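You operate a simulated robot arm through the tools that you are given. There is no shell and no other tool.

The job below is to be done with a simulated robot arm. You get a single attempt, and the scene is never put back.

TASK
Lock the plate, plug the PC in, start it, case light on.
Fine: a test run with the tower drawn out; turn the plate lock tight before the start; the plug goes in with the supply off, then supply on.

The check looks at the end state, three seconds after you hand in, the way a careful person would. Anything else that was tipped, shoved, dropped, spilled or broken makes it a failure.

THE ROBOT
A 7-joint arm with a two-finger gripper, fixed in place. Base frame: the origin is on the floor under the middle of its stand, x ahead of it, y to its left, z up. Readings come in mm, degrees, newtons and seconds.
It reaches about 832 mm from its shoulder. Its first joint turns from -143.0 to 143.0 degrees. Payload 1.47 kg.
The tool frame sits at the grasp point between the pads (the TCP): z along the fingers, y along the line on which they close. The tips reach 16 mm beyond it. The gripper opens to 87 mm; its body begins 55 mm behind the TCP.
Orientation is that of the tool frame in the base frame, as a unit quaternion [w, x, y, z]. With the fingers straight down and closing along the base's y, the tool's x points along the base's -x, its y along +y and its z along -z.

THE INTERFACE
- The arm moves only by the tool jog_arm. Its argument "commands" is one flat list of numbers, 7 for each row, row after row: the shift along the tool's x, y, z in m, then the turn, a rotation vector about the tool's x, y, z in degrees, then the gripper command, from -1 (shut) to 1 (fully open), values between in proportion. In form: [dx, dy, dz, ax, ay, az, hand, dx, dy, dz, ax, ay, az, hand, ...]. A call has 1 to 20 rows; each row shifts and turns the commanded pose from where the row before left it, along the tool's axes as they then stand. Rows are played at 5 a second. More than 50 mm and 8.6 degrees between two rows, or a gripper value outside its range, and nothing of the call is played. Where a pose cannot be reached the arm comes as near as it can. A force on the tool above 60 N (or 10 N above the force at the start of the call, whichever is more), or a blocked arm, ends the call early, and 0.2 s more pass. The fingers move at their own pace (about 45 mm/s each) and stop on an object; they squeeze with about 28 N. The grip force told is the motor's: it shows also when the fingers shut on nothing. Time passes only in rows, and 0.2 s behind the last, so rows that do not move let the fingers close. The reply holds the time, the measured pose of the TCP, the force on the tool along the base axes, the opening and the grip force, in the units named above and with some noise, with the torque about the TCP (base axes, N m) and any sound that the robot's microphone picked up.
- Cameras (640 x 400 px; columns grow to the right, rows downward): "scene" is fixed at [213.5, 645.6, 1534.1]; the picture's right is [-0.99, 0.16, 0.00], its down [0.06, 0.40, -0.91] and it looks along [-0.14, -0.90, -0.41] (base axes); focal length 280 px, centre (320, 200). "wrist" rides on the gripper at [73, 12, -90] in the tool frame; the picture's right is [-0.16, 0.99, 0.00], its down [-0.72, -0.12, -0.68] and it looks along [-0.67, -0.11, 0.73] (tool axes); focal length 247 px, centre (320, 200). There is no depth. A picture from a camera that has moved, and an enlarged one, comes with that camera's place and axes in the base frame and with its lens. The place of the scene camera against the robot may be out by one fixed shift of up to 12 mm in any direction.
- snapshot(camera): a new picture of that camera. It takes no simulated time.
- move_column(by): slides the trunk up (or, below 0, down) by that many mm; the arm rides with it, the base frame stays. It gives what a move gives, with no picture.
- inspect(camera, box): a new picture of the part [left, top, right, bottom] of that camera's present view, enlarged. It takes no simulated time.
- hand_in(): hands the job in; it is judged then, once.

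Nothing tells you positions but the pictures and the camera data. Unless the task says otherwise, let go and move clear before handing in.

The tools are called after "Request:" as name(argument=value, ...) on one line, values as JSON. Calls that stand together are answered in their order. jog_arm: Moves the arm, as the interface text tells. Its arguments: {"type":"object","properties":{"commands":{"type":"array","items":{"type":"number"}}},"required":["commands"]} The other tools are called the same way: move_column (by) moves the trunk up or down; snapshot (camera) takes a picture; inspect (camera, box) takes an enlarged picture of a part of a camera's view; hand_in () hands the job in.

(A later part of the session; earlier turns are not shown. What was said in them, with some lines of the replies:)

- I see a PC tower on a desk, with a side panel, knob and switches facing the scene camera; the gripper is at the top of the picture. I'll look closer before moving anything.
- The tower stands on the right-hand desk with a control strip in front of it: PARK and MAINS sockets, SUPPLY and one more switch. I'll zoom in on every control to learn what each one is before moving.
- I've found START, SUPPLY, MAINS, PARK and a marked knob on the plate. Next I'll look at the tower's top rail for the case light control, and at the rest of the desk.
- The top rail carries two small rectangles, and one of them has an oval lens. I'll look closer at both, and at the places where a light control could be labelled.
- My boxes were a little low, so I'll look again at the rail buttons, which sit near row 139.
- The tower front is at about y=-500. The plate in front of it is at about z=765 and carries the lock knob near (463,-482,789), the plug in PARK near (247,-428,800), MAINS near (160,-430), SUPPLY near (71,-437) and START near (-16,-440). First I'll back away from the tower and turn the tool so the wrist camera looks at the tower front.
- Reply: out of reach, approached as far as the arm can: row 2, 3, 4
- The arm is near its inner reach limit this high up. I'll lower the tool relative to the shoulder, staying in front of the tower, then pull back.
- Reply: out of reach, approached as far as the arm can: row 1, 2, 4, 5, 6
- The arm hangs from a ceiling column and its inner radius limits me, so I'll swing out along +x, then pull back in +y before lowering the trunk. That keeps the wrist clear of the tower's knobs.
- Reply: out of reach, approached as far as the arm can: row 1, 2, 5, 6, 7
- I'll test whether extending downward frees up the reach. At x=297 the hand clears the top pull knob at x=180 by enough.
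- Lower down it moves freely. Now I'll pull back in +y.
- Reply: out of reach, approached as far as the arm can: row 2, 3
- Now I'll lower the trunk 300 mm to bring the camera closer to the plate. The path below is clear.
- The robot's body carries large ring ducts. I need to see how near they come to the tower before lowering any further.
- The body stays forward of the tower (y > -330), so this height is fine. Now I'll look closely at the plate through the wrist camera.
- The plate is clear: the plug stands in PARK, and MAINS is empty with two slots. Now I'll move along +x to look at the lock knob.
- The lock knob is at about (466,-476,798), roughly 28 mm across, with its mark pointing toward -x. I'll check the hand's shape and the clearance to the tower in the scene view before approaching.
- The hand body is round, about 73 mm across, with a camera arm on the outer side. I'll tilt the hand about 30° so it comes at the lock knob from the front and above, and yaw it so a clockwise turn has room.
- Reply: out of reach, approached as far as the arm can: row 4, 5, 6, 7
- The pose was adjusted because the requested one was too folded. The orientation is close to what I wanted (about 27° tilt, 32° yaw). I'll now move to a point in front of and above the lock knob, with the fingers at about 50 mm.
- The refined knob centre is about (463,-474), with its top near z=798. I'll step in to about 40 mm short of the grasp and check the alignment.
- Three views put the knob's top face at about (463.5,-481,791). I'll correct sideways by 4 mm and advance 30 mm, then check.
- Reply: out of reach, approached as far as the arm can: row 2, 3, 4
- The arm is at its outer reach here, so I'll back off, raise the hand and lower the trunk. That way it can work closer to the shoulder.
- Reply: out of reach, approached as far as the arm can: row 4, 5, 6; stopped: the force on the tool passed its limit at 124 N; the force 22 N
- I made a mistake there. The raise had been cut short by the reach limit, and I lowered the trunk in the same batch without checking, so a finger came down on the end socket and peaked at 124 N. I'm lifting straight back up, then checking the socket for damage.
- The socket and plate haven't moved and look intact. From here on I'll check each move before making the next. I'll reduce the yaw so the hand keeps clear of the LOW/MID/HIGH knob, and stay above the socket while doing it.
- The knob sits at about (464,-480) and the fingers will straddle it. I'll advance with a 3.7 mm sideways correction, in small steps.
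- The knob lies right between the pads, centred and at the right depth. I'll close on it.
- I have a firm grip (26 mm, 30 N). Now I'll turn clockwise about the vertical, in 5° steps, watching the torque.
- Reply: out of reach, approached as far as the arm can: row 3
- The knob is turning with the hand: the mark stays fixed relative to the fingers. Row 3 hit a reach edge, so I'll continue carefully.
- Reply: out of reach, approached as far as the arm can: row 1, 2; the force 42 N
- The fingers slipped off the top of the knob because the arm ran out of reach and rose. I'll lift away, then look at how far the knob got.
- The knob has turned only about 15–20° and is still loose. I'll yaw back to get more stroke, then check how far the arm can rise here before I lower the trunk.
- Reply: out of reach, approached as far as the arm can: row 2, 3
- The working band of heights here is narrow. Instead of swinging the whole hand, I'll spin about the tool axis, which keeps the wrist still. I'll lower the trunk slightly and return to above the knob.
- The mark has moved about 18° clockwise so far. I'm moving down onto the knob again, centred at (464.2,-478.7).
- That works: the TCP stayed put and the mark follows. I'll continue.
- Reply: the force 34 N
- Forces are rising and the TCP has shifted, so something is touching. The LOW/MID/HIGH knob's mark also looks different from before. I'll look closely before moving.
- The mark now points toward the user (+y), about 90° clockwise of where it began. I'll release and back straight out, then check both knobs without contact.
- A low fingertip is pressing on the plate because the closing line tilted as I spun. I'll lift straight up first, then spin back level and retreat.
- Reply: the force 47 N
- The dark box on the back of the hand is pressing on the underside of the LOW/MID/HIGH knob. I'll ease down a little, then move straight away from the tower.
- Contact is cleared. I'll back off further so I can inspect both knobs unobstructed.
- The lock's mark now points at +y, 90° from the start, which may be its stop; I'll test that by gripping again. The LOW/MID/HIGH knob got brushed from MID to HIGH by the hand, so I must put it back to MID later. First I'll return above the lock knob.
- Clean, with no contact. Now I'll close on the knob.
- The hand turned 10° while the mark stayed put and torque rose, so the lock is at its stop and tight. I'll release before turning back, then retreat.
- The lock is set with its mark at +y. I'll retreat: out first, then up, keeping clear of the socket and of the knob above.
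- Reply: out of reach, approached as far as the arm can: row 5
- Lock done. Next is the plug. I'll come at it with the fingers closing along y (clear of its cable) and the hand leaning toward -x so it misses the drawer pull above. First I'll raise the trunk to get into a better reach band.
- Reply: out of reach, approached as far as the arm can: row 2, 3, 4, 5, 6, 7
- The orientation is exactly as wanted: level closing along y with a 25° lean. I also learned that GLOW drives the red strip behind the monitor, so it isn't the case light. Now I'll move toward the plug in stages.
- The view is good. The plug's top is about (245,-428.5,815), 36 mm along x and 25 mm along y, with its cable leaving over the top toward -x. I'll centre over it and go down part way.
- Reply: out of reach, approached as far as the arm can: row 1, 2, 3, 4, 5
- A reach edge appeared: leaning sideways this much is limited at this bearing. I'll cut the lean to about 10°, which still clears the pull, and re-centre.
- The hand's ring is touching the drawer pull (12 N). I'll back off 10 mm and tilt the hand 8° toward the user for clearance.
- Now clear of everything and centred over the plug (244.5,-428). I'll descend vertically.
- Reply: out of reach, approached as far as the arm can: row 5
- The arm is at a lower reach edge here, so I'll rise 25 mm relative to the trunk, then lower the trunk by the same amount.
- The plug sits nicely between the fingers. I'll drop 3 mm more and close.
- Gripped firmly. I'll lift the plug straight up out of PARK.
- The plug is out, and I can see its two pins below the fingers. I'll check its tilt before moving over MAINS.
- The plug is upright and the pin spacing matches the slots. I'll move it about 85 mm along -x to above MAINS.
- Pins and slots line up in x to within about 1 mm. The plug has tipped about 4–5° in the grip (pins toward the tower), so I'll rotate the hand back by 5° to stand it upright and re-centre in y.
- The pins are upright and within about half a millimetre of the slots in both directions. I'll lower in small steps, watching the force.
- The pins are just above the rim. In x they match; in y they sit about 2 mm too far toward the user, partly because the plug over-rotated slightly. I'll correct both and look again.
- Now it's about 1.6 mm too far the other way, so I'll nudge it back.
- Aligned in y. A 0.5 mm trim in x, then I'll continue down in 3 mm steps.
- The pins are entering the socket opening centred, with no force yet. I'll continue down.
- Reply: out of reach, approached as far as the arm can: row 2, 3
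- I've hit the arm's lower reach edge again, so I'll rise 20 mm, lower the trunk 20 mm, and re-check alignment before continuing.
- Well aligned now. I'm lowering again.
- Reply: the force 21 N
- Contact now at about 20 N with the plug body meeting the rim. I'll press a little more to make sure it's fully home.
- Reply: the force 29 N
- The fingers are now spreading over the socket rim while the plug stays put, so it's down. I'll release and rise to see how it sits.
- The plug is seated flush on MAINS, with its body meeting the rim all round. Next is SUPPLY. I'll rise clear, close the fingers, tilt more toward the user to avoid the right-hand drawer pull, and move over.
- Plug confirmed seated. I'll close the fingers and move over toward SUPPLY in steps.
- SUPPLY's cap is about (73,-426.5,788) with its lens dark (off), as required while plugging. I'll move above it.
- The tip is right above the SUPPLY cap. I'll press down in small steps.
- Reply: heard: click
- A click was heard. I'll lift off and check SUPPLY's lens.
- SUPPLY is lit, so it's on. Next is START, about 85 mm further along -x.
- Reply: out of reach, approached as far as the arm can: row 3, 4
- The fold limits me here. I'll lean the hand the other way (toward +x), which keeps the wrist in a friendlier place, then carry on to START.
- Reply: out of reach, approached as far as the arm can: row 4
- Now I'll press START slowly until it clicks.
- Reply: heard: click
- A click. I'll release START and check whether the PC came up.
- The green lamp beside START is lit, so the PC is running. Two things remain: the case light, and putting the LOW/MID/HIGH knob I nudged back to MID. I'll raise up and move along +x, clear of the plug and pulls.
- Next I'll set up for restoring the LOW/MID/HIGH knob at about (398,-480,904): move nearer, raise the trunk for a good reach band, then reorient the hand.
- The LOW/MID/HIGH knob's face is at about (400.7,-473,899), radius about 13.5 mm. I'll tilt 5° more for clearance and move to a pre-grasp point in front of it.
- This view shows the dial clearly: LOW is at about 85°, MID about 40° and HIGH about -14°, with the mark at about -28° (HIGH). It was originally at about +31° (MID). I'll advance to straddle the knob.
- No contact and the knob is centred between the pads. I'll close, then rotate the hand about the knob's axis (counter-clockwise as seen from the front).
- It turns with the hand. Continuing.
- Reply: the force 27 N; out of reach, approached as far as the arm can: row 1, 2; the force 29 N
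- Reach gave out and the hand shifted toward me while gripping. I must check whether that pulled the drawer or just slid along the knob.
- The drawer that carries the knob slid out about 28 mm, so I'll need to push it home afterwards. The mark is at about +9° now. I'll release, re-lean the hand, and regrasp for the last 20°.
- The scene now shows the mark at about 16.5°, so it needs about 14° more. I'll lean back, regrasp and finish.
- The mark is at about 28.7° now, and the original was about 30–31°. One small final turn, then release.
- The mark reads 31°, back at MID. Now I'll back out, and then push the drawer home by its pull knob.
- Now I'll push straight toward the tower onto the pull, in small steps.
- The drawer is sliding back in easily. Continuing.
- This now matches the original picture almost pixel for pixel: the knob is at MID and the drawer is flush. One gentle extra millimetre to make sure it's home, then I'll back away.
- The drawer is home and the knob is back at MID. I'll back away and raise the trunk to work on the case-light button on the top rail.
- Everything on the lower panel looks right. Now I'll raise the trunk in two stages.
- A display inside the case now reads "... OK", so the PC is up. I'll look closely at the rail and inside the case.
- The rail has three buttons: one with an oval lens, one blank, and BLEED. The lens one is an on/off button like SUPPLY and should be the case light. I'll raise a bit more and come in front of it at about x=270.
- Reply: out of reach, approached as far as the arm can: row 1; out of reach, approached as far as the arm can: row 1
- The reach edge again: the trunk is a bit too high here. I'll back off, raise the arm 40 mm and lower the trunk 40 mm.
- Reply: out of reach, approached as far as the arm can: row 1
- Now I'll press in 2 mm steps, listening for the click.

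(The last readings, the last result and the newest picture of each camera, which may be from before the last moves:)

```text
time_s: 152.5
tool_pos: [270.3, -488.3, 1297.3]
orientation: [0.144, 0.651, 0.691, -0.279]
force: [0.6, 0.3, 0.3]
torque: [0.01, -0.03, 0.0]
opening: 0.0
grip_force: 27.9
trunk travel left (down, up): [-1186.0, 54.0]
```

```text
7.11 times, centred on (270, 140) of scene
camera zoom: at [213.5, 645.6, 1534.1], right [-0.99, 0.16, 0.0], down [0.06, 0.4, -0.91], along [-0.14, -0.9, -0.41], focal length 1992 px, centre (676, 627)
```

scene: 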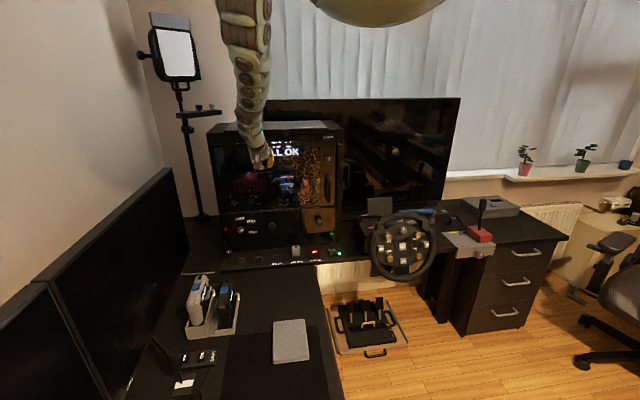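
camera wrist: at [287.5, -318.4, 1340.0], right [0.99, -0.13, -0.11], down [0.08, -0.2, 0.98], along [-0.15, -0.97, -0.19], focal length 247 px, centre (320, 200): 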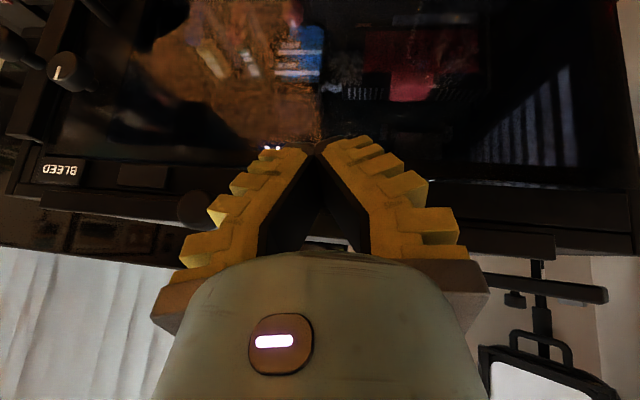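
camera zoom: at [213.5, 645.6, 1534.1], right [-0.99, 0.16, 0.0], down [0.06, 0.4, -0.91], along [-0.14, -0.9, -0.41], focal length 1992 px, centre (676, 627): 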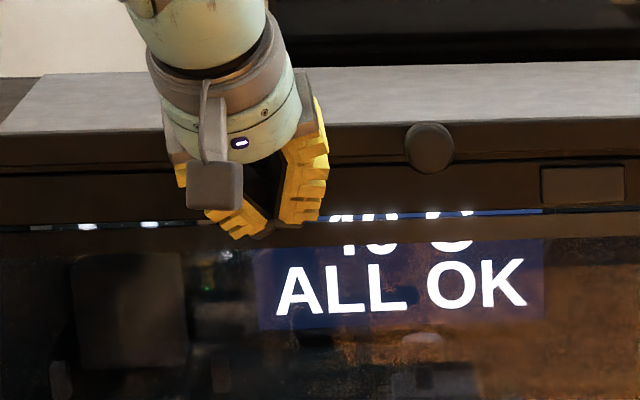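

Request:
jog_arm(commands=[-0.00164, 0, 0.00115, 0, 0, 0, -1])

Request:
jog_arm(commands=[-0.00164, 0, 0.00115, 0, 0, 0, -1])

Request:
jog_arm(commands=[-0.00164, 0, 0.00115, 0, 0, 0, -1])

Request:
snapshot(camera="wrist")

```text
time_s: 152.9
tool_pos: [272.2, -490.6, 1296.6]
orientation: [0.144, 0.65, 0.692, -0.278]
force: [-0.2, -0.3, 0.5]
torque: [-0.02, -0.01, -0.01]
opening: 0.0
grip_force: 28.1
trunk travel left (down, up): [-1186.0, 54.0]
```

```text
time_s: 153.3
tool_pos: [271.8, -491.9, 1296.3]
orientation: [0.146, 0.65, 0.691, -0.28]
force: [0.0, 0.2, 0.2]
torque: [0.0, 0.01, 0.02]
opening: 0.2
grip_force: 28.2
trunk travel left (down, up): [-1186.0, 54.0]
```

```text
time_s: 153.7
tool_pos: [271.0, -493.0, 1297.7]
orientation: [0.145, 0.65, 0.692, -0.279]
force: [0.9, 1.9, -0.5]
torque: [-0.04, 0.0, -0.01]
opening: 6.2
grip_force: 28.4
trunk travel left (down, up): [-1186.0, 54.0]
```

```text
taken
camera wrist: at [288.2, -382.3, 1325.9], right [0.99, -0.13, -0.11], down [0.08, -0.2, 0.98], along [-0.15, -0.97, -0.19], focal length 247 px, centre (320, 200)
```

wrist: 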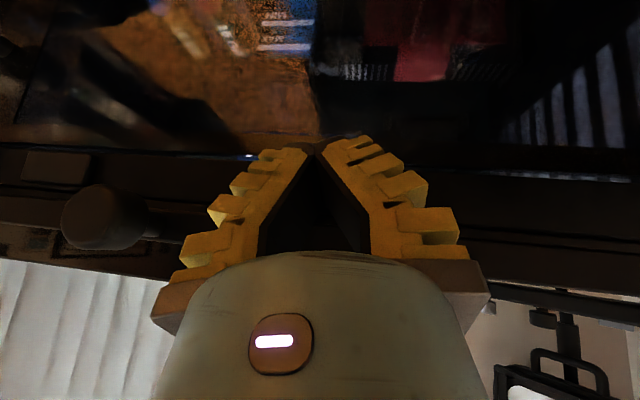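

Slight contact is starting. I'll continue gently.

Request:
jog_arm(commands=[-0.00123, 0, 0.00086, 0, 0, 0, -1])

Request:
inspect(camera="scene", box=[225, 115, 315, 165])

Request:
inspect(camera="wrist", box=[240, 110, 400, 230])

```text
time_s: 154.1
tool_pos: [269.5, -495.6, 1296.1]
orientation: [0.143, 0.65, 0.692, -0.278]
force: [0.6, 4.1, -0.2]
torque: [-0.08, -0.01, -0.06]
opening: 6.1
grip_force: 27.8
trunk travel left (down, up): [-1186.0, 54.0]
```

```text
7.11 times, centred on (270, 140) of scene
camera zoom: at [213.5, 645.6, 1534.1], right [-0.99, 0.16, 0.0], down [0.06, 0.4, -0.91], along [-0.14, -0.9, -0.41], focal length 1992 px, centre (676, 627)
```

zoom: 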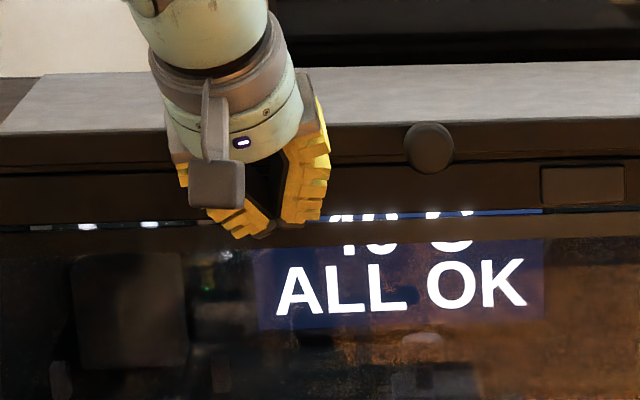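

```text
3.33 times, centred on (320, 170) of wrist
camera zoom: at [287.9, -383.1, 1325.3], right [0.99, -0.13, -0.11], down [0.08, -0.21, 0.98], along [-0.15, -0.97, -0.19], focal length 823 px, centre (320, 300)
```

zoom: 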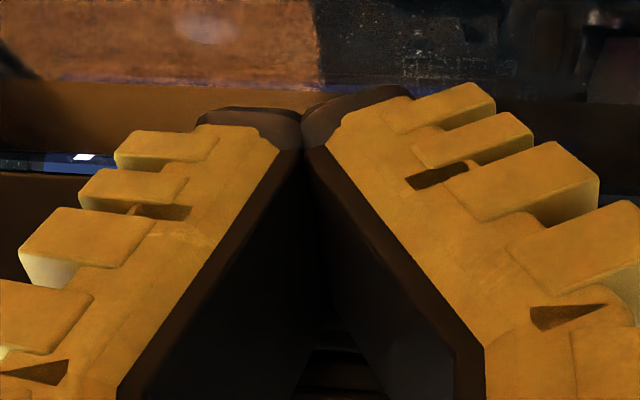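

The touch seems near the rail's lower edge. I'll back off a little, go up 7 mm, and press again so I'm squarely on the button.

Request:
jog_arm(commands=[0.0049, 0, -0.0034, 0, 0, 0, -1, -0.0039, -0.0014, -0.0056, 0, 0, 0, -1, 0, 0, 0, 0, 0, 0, -1])

Request:
jog_arm(commands=[-0.00246, 0, 0.00172, 0, 0, 0, -1, -0.00164, 0, 0.00115, 0, 0, 0, -1])

Request:
jog_arm(commands=[-0.00164, 0, 0.00115, 0, 0, 0, -1])

Request:
inspect(camera="wrist", box=[240, 110, 400, 230])

```text
time_s: 154.9
tool_pos: [270.5, -489.7, 1304.1]
orientation: [0.143, 0.651, 0.692, -0.279]
force: [-1.7, 1.7, -3.1]
torque: [0.01, -0.04, -0.06]
opening: 0.0
grip_force: 28.2
trunk travel left (down, up): [-1186.0, 54.0]
```

```text
time_s: 155.5
tool_pos: [270.3, -492.0, 1300.8]
orientation: [0.141, 0.652, 0.692, -0.276]
force: [-0.3, 18.4, -3.2]
torque: [-0.22, -0.06, -0.23]
opening: 0.0
grip_force: 27.7
trunk travel left (down, up): [-1186.0, 54.0]
```

```text
time_s: 155.9
tool_pos: [271.3, -491.9, 1300.2]
orientation: [0.14, 0.652, 0.692, -0.276]
force: [-0.1, 25.3, -5.7]
torque: [-0.27, -0.11, -0.34]
opening: 0.0
grip_force: 28.7
trunk travel left (down, up): [-1186.0, 54.0]
```

```text
3.33 times, centred on (320, 170) of wrist
camera zoom: at [288.8, -381.1, 1330.0], right [0.99, -0.13, -0.11], down [0.08, -0.21, 0.97], along [-0.15, -0.97, -0.2], focal length 823 px, centre (320, 300)
```

zoom: 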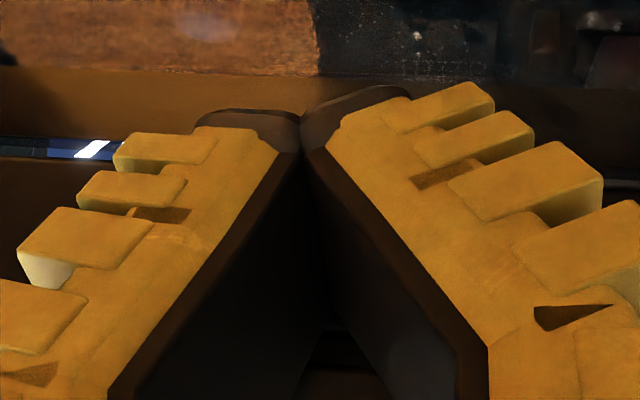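

That was rigid: the finger's back is meeting the lip above the button rather than the button itself. I'll back off and lay the fingers 15° flatter so only the tip reaches the button.

Request:
jog_arm(commands=[0.0123, 0, -0.0086, 0, 0, 0, -1, 0.0041, 0, -0.0029, 0, -7.5, 0, -1, 0, 0, 0, 0, -7.5, 0, -1, 0, 0, 0, 0, 0, 0, -1])

Request:
inspect(camera="scene", box=[225, 110, 315, 170])

Request:
snapshot(camera="wrist")

```text
time_s: 156.9
tool_pos: [271.2, -476.6, 1305.5]
orientation: [0.234, 0.608, 0.667, -0.361]
force: [-0.1, -0.2, 0.2]
torque: [-0.01, 0.02, 0.0]
opening: 0.2
grip_force: 27.9
trunk travel left (down, up): [-1186.0, 54.0]
```

```text
6.67 times, centred on (270, 140) of scene
camera zoom: at [213.5, 645.6, 1534.1], right [-0.99, 0.16, 0.0], down [0.06, 0.4, -0.91], along [-0.14, -0.9, -0.41], focal length 1868 px, centre (653, 600)
```

zoom: 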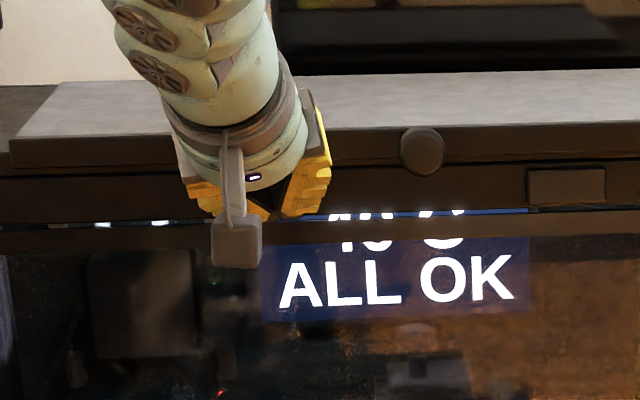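

```text
taken
camera wrist: at [282.7, -360.9, 1303.8], right [0.99, -0.1, -0.08], down [0.08, 0.06, 0.99], along [-0.1, -0.99, 0.07], focal length 247 px, centre (320, 200)
```

wrist: 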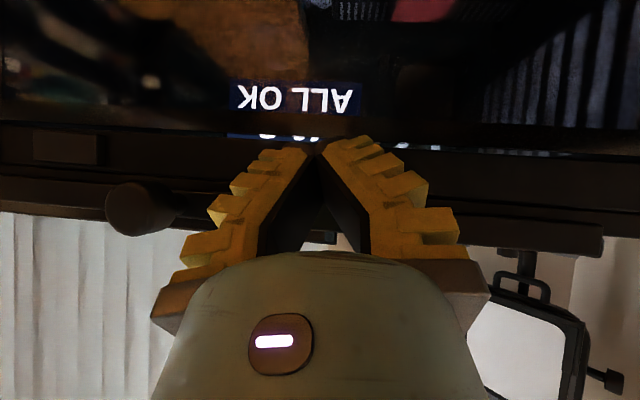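

Request:
jog_arm(commands=[0.0083, 0.0022, 0.0069, 0, 0, 0, -1, -0.0032, 0, 0.0038, 0, 0, 0, -1, 0, 0, 0, 0, 0, 0, -1])

Request:
inspect(camera="wrist", box=[220, 90, 420, 230])

Request:
inspect(camera="scene", box=[235, 120, 295, 160])

```text
time_s: 157.7
tool_pos: [270.9, -481.7, 1293.1]
orientation: [0.234, 0.608, 0.667, -0.361]
force: [0.3, -0.6, -0.5]
torque: [-0.01, 0.03, 0.02]
opening: 0.0
grip_force: 28.4
trunk travel left (down, up): [-1186.0, 54.0]
```

```text
2.86 times, centred on (320, 160) of wrist
camera zoom: at [282.7, -365.3, 1292.3], right [0.99, -0.1, -0.08], down [0.08, 0.06, 0.99], along [-0.1, -0.99, 0.06], focal length 706 px, centre (320, 314)
```

zoom: 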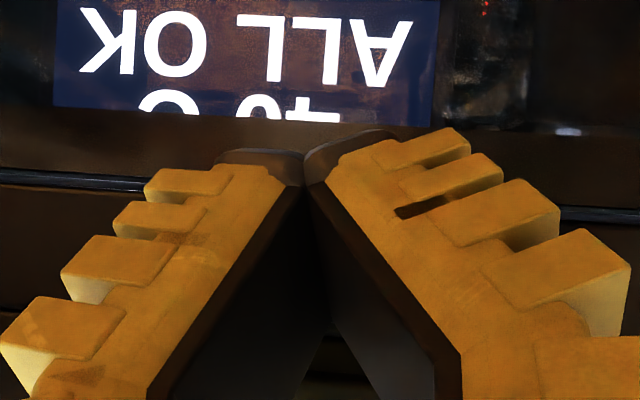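

```text
10.00 times, centred on (265, 140) of scene
camera zoom: at [213.5, 645.6, 1534.1], right [-0.99, 0.16, 0.0], down [0.06, 0.4, -0.91], along [-0.14, -0.9, -0.41], focal length 2802 px, centre (870, 800)
```

zoom: 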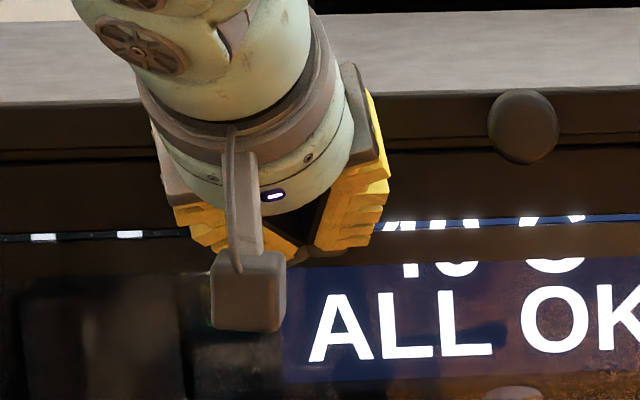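

Request:
jog_arm(commands=[-0.00192, 0, 0.0023, 0, 0, 0, -1, -0.00128, 0, 0.00153, 0, 0, 0, -1])

Request:
jog_arm(commands=[-0.00128, 0, 0.00153, 0, 0, 0, -1])

Request:
jog_arm(commands=[-0.00128, 0, 0.00153, 0, 0, 0, -1])

Request:
inspect(camera="scene", box=[235, 120, 295, 160])

```text
time_s: 158.3
tool_pos: [271.6, -489.7, 1292.9]
orientation: [0.234, 0.609, 0.667, -0.361]
force: [0.6, 0.8, -1.1]
torque: [0.01, 0.01, -0.02]
opening: 0.1
grip_force: 28.5
trunk travel left (down, up): [-1186.0, 54.0]
```

```text
time_s: 158.7
tool_pos: [270.7, -488.7, 1291.8]
orientation: [0.233, 0.608, 0.668, -0.36]
force: [0.5, 0.8, -0.2]
torque: [0.02, 0.01, 0.03]
opening: 0.0
grip_force: 28.0
trunk travel left (down, up): [-1186.0, 54.0]
```

```text
time_s: 159.1
tool_pos: [271.4, -491.5, 1293.0]
orientation: [0.233, 0.608, 0.667, -0.361]
force: [0.2, 0.3, -0.3]
torque: [0.01, -0.03, 0.0]
opening: 0.0
grip_force: 28.3
trunk travel left (down, up): [-1186.0, 54.0]
```

```text
10.00 times, centred on (265, 140) of scene
camera zoom: at [213.5, 645.6, 1534.1], right [-0.99, 0.16, 0.0], down [0.06, 0.4, -0.91], along [-0.14, -0.9, -0.41], focal length 2802 px, centre (870, 800)
```

zoom: 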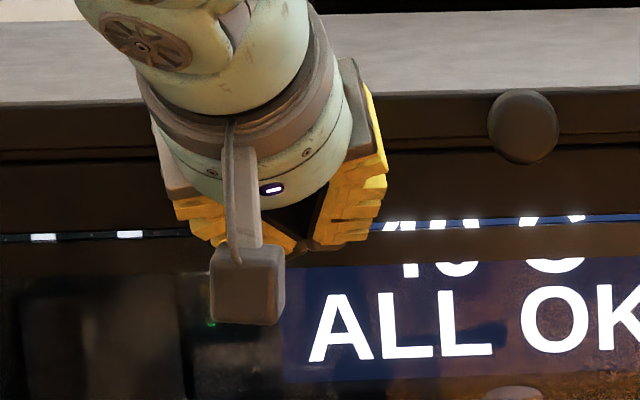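

Request:
jog_arm(commands=[-0.00128, 0, 0.00153, 0, 0, 0, -1])

Request:
jog_arm(commands=[-0.00128, 0, 0.00153, 0, 0, 0, -1])

Request:
jog_arm(commands=[-0.00128, 0, 0.00153, 0, 0, 0, -1])

```text
time_s: 159.5
tool_pos: [272.2, -493.1, 1295.1]
orientation: [0.234, 0.608, 0.667, -0.361]
force: [-0.1, 1.1, 0.2]
torque: [-0.01, -0.01, 0.01]
opening: 6.1
grip_force: 28.0
trunk travel left (down, up): [-1186.0, 54.0]
```

```text
time_s: 159.9
tool_pos: [270.2, -494.9, 1292.7]
orientation: [0.235, 0.608, 0.667, -0.361]
force: [0.8, 1.2, 0.6]
torque: [0.0, -0.04, -0.01]
opening: 6.2
grip_force: 28.0
trunk travel left (down, up): [-1186.0, 54.0]
```

```text
time_s: 160.3
tool_pos: [271.4, -496.7, 1293.0]
orientation: [0.233, 0.608, 0.668, -0.36]
force: [-0.5, 1.0, -0.8]
torque: [0.0, -0.02, -0.03]
opening: 5.8
grip_force: 28.1
trunk travel left (down, up): [-1186.0, 54.0]
heard: click
```

A click. I'll back off and look for the case light.

Request:
jog_arm(commands=[0.0064, 0, -0.00766, 0, 0, 0, -1, 0.0064, 0, -0.00766, 0, 0, 0, -1, 0.0064, 0, -0.00766, 0, 0, 0, -1, 0.0064, 0, -0.00766, 0, 0, 0, -1, 0.0064, 0, -0.00766, 0, 0, 0, -1, 0, 0, 0, 0, 0, 0, -1])

Request:
inspect(camera="scene", box=[205, 110, 355, 212])

Request:
snapshot(camera="wrist")

Request:
snapshot(camera="scene")

```text
time_s: 161.7
tool_pos: [270.3, -448.1, 1292.6]
orientation: [0.233, 0.609, 0.667, -0.361]
force: [-0.3, 0.1, -0.6]
torque: [0.03, -0.01, 0.0]
opening: 0.3
grip_force: 28.3
trunk travel left (down, up): [-1186.0, 54.0]
```

```text
3.92 times, centred on (280, 161) of scene
camera zoom: at [213.5, 645.6, 1534.1], right [-0.99, 0.16, 0.0], down [0.06, 0.4, -0.91], along [-0.14, -0.9, -0.41], focal length 1099 px, centre (477, 353)
```

zoom: 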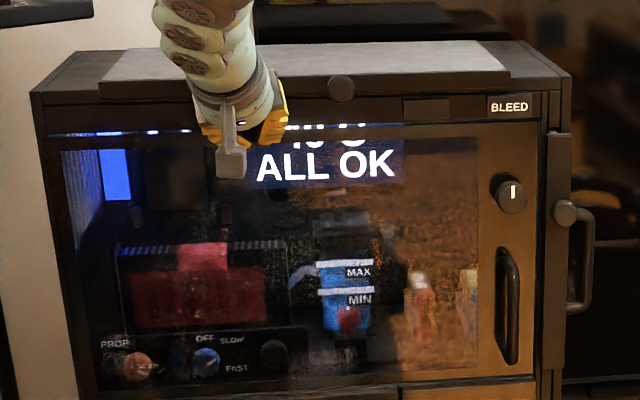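

```text
taken
camera wrist: at [282.9, -331.3, 1292.8], right [0.99, -0.1, -0.08], down [0.08, 0.05, 0.99], along [-0.1, -0.99, 0.06], focal length 247 px, centre (320, 200)
```

wrist: 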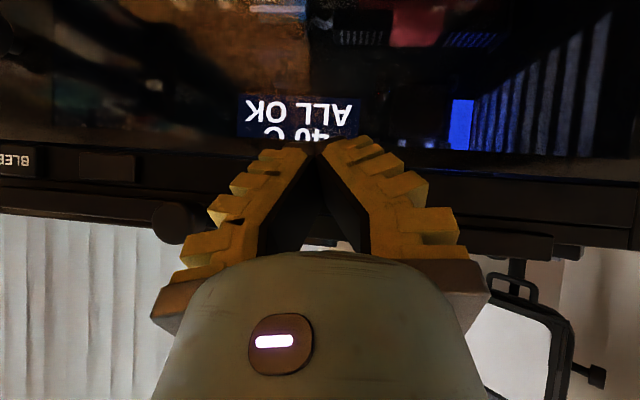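

```text
taken
```

scene: 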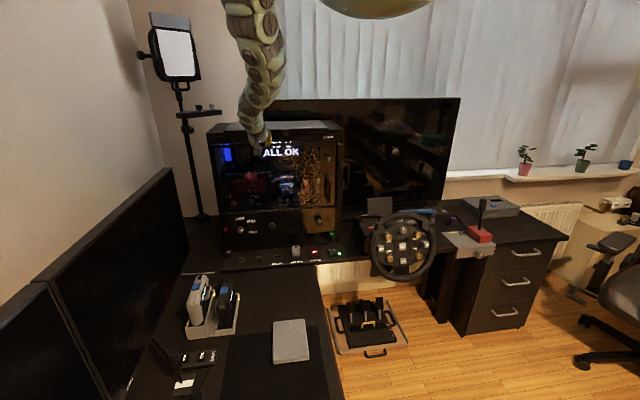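

A blue light strip inside the case is now on. I'll move clear so I can confirm the button's lens and check the whole scene.

Request:
jog_arm(commands=[-0.0236, -0.0079, -0.0252, 0, 0, 0, -1, -0.0236, -0.0079, -0.0252, 0, 0, 0, -1, 0.006, 0.0392, -0.0051, 0, 0, 0, -1, 0.006, 0.0392, -0.0051, 0, 0, 0, -1, 0.006, 0.0392, -0.0051, 0, 0, 0, -1, 0, 0, 0, 0, 0, 0, -1])

Request:
snapshot(camera="scene")

Request:
inspect(camera="scene", box=[205, 118, 355, 212])

Request:
inspect(camera="scene", box=[247, 130, 279, 150])

Request:
inspect(camera="scene", box=[205, 200, 355, 290])

```text
time_s: 163.1
tool_pos: [384.8, -415.3, 1336.7]
orientation: [0.234, 0.608, 0.667, -0.362]
force: [-0.7, -0.7, 0.4]
torque: [-0.02, -0.04, 0.01]
opening: 0.1
grip_force: 27.7
trunk travel left (down, up): [-1186.0, 54.0]
```

```text
taken
```

scene: 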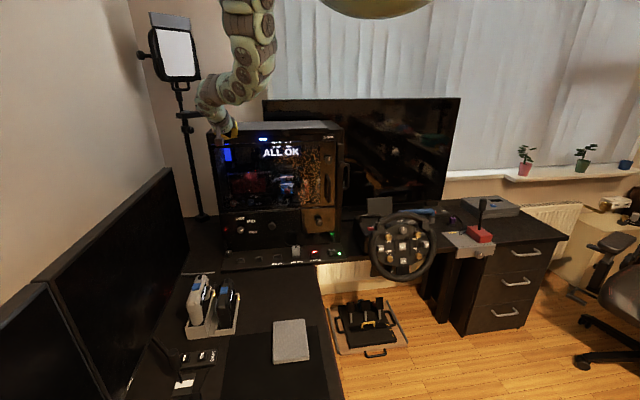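

```text
4.26 times, centred on (280, 165) of scene
camera zoom: at [213.5, 645.6, 1534.1], right [-0.99, 0.16, 0.0], down [0.06, 0.4, -0.91], along [-0.14, -0.9, -0.41], focal length 1192 px, centre (490, 349)
```

zoom: 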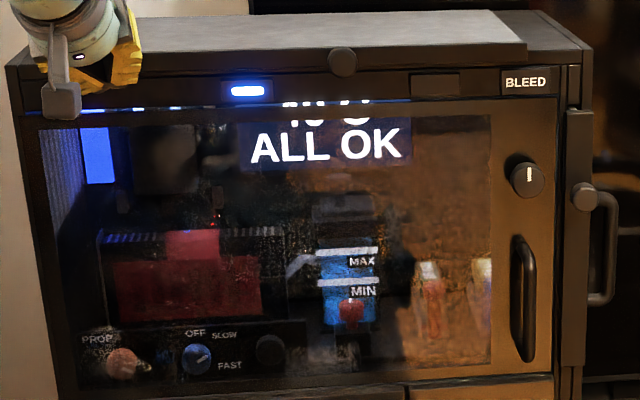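

```text
16.00 times, centred on (263, 140) of scene
camera zoom: at [213.5, 645.6, 1534.1], right [-0.99, 0.16, 0.0], down [0.06, 0.4, -0.91], along [-0.14, -0.9, -0.41], focal length 4483 px, centre (1232, 1160)
```

zoom: 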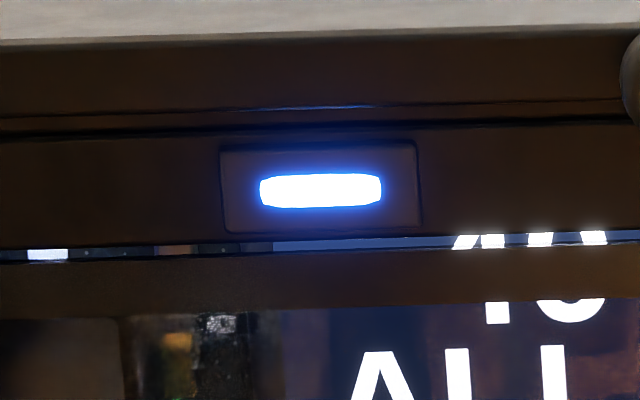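

```text
4.27 times, centred on (280, 245) of scene
camera zoom: at [213.5, 645.6, 1534.1], right [-0.99, 0.16, 0.0], down [0.06, 0.4, -0.91], along [-0.14, -0.9, -0.41], focal length 1196 px, centre (491, 8)
```

zoom: 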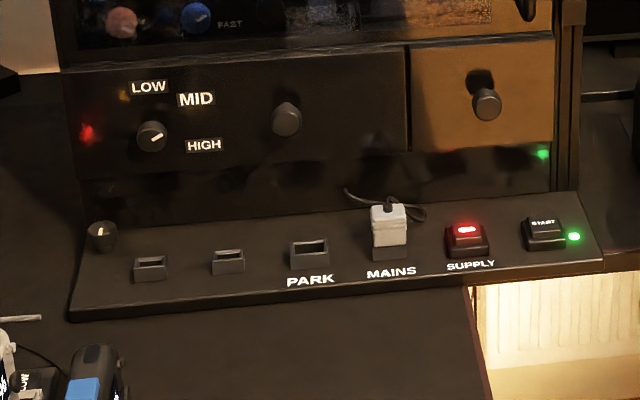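

The case-light lens is lit blue and the strip inside is on. I'll take a last careful look at the lock, dial, drawer and plug against the first pictures.

Request:
inspect(camera="scene", box=[215, 240, 265, 271])

Request:
inspect(camera="scene", box=[218, 210, 282, 250])

Request:
inspect(camera="scene", box=[200, 190, 360, 290])

Request:
inspect(camera="scene", box=[275, 235, 325, 266])

Request:
inspect(camera="scene", box=[120, 260, 330, 400])

Request:
inspect(camera="scene", box=[300, 125, 364, 205])

```text
12.80 times, centred on (240, 256) of scene
camera zoom: at [213.5, 645.6, 1534.1], right [-0.99, 0.16, 0.0], down [0.06, 0.4, -0.91], along [-0.14, -0.9, -0.41], focal length 3586 px, centre (1344, -510)
```

zoom: 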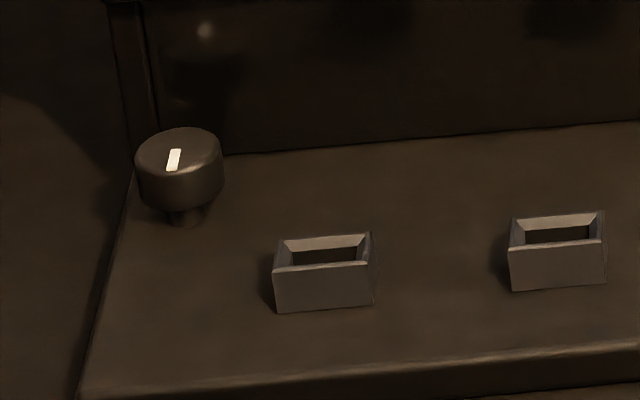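

```text
10.00 times, centred on (250, 230) of scene
camera zoom: at [213.5, 645.6, 1534.1], right [-0.99, 0.16, 0.0], down [0.06, 0.4, -0.91], along [-0.14, -0.9, -0.41], focal length 2802 px, centre (1020, -100)
```

zoom: 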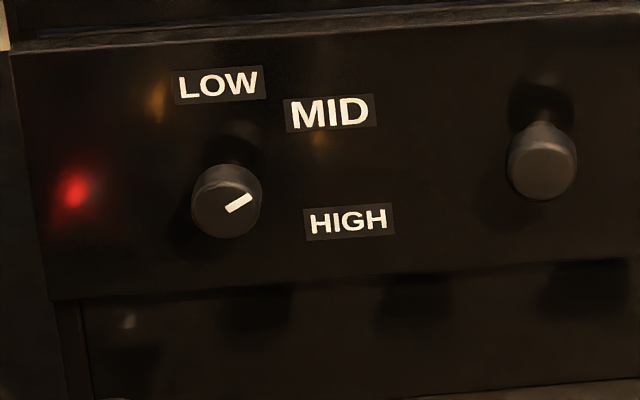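

```text
4.00 times, centred on (280, 240) of scene
camera zoom: at [213.5, 645.6, 1534.1], right [-0.99, 0.16, 0.0], down [0.06, 0.4, -0.91], along [-0.14, -0.9, -0.41], focal length 1121 px, centre (480, 40)
```

zoom: 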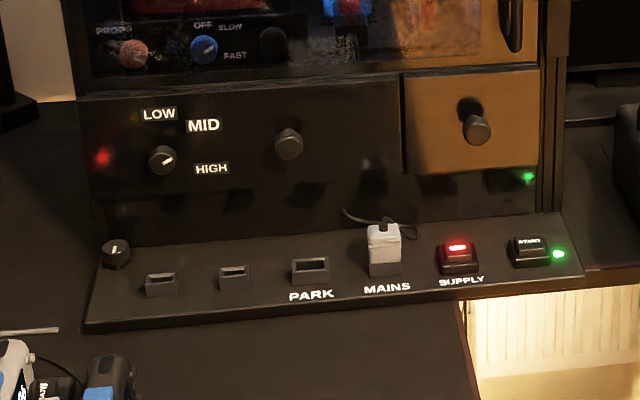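

```text
12.80 times, centred on (300, 250) of scene
camera zoom: at [213.5, 645.6, 1534.1], right [-0.99, 0.16, 0.0], down [0.06, 0.4, -0.91], along [-0.14, -0.9, -0.41], focal length 3586 px, centre (576, -446)
```

zoom: 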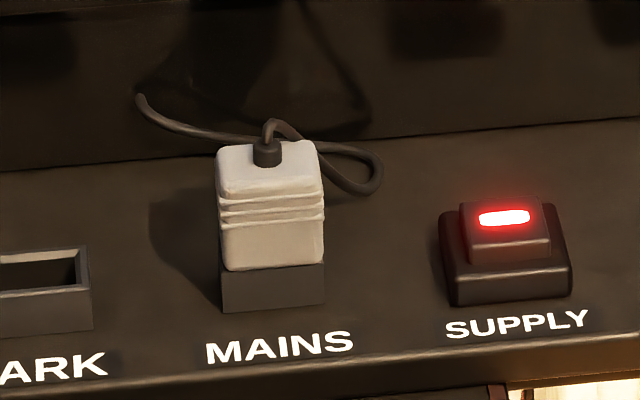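

```text
2.86 times, centred on (225, 330) of scene
camera zoom: at [213.5, 645.6, 1534.1], right [-0.99, 0.16, 0.0], down [0.06, 0.4, -0.91], along [-0.14, -0.9, -0.41], focal length 800 px, centre (591, -171)
```

zoom: 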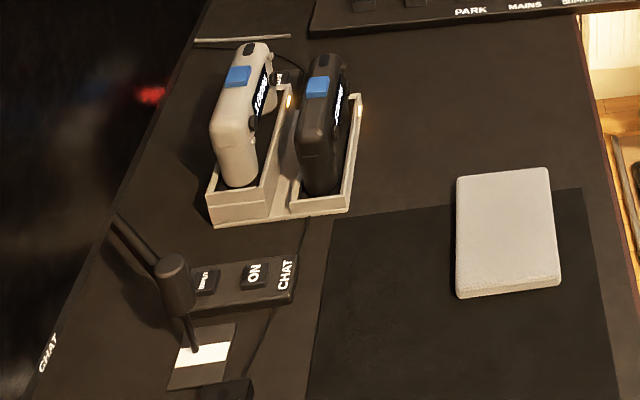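

```text
5.00 times, centred on (332, 165) of scene
camera zoom: at [213.5, 645.6, 1534.1], right [-0.99, 0.16, 0.0], down [0.06, 0.4, -0.91], along [-0.14, -0.9, -0.41], focal length 1401 px, centre (260, 375)
```

zoom: 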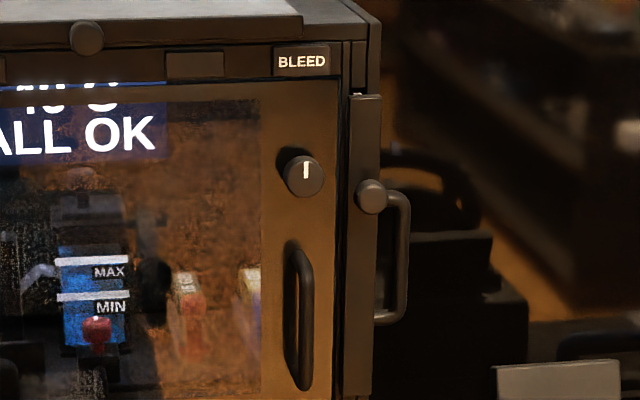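

Everything checks out. The lock mark is turned to its stop, the plug is seated in MAINS, SUPPLY is red, START's lamp is green and the case light is blue. The dial is back at MID, the drawer is flush and nothing else has moved. I'll lift the arm fully clear.

Request:
move_column(by=50)

Request:
snapshot(camera="scene")

```text
time_s: 164.0
tool_pos: [385.8, -415.4, 1387.7]
orientation: [0.234, 0.608, 0.667, -0.361]
force: [-0.5, 0.5, 0.3]
torque: [0.0, -0.05, -0.05]
opening: 0.0
grip_force: 27.7
trunk travel left (down, up): [-1236.0, 4.0]
```

```text
taken
```

scene: 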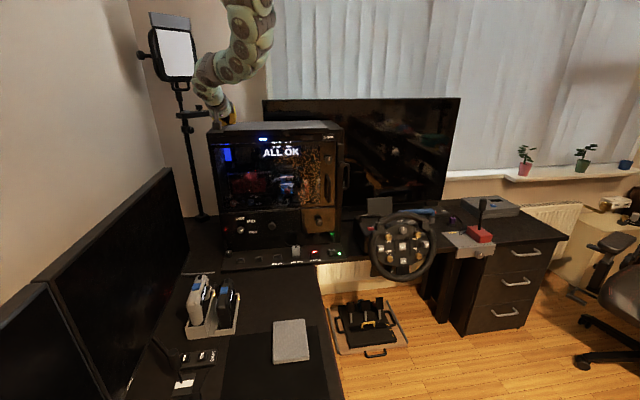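

The arm is clear and holding nothing. The plate lock is tight, the plug is in MAINS with supply on, the PC shows ALL OK, and the case light is on, so I'm handing in.

Request:
hand_in()

```text
The job is handed in.
```

The job is handed in: the plate is locked, the PC is plugged in and running, and the case light is on. I don't have the check's result.

- **Plate lock:** I turned it about 90° clockwise to its stop. A second grip and twist didn't move it further.
- **Plug:** I moved it from PARK to MAINS with the supply off, and its body sits flush on the socket.
- **Supply and start:** I switched SUPPLY on (red) and pressed START after locking. The green lamp is lit and the display reads ALL OK.
- **Case light:** I pressed the unlabelled lens button on the top rail. Its lens is blue and the strip inside the case is lit.

Some things went wrong on the way:

- **Socket hit:** I lowered the trunk without checking that the arm had risen, and a finger came down on an unused end socket at about 124 N. It looks undamaged and hasn't moved.
- **LOW/MID/HIGH dial:** The back of the hand knocked it from MID to HIGH. I turned it back to its original angle.
- **Drawer:** While I was turning the dial back, its drawer slid out about 25 mm. I pushed it home, and it matches the first pictures.
- **Case lip:** My first try at the case-light button pressed the lip above it at about 25 N. The lip shows no change.
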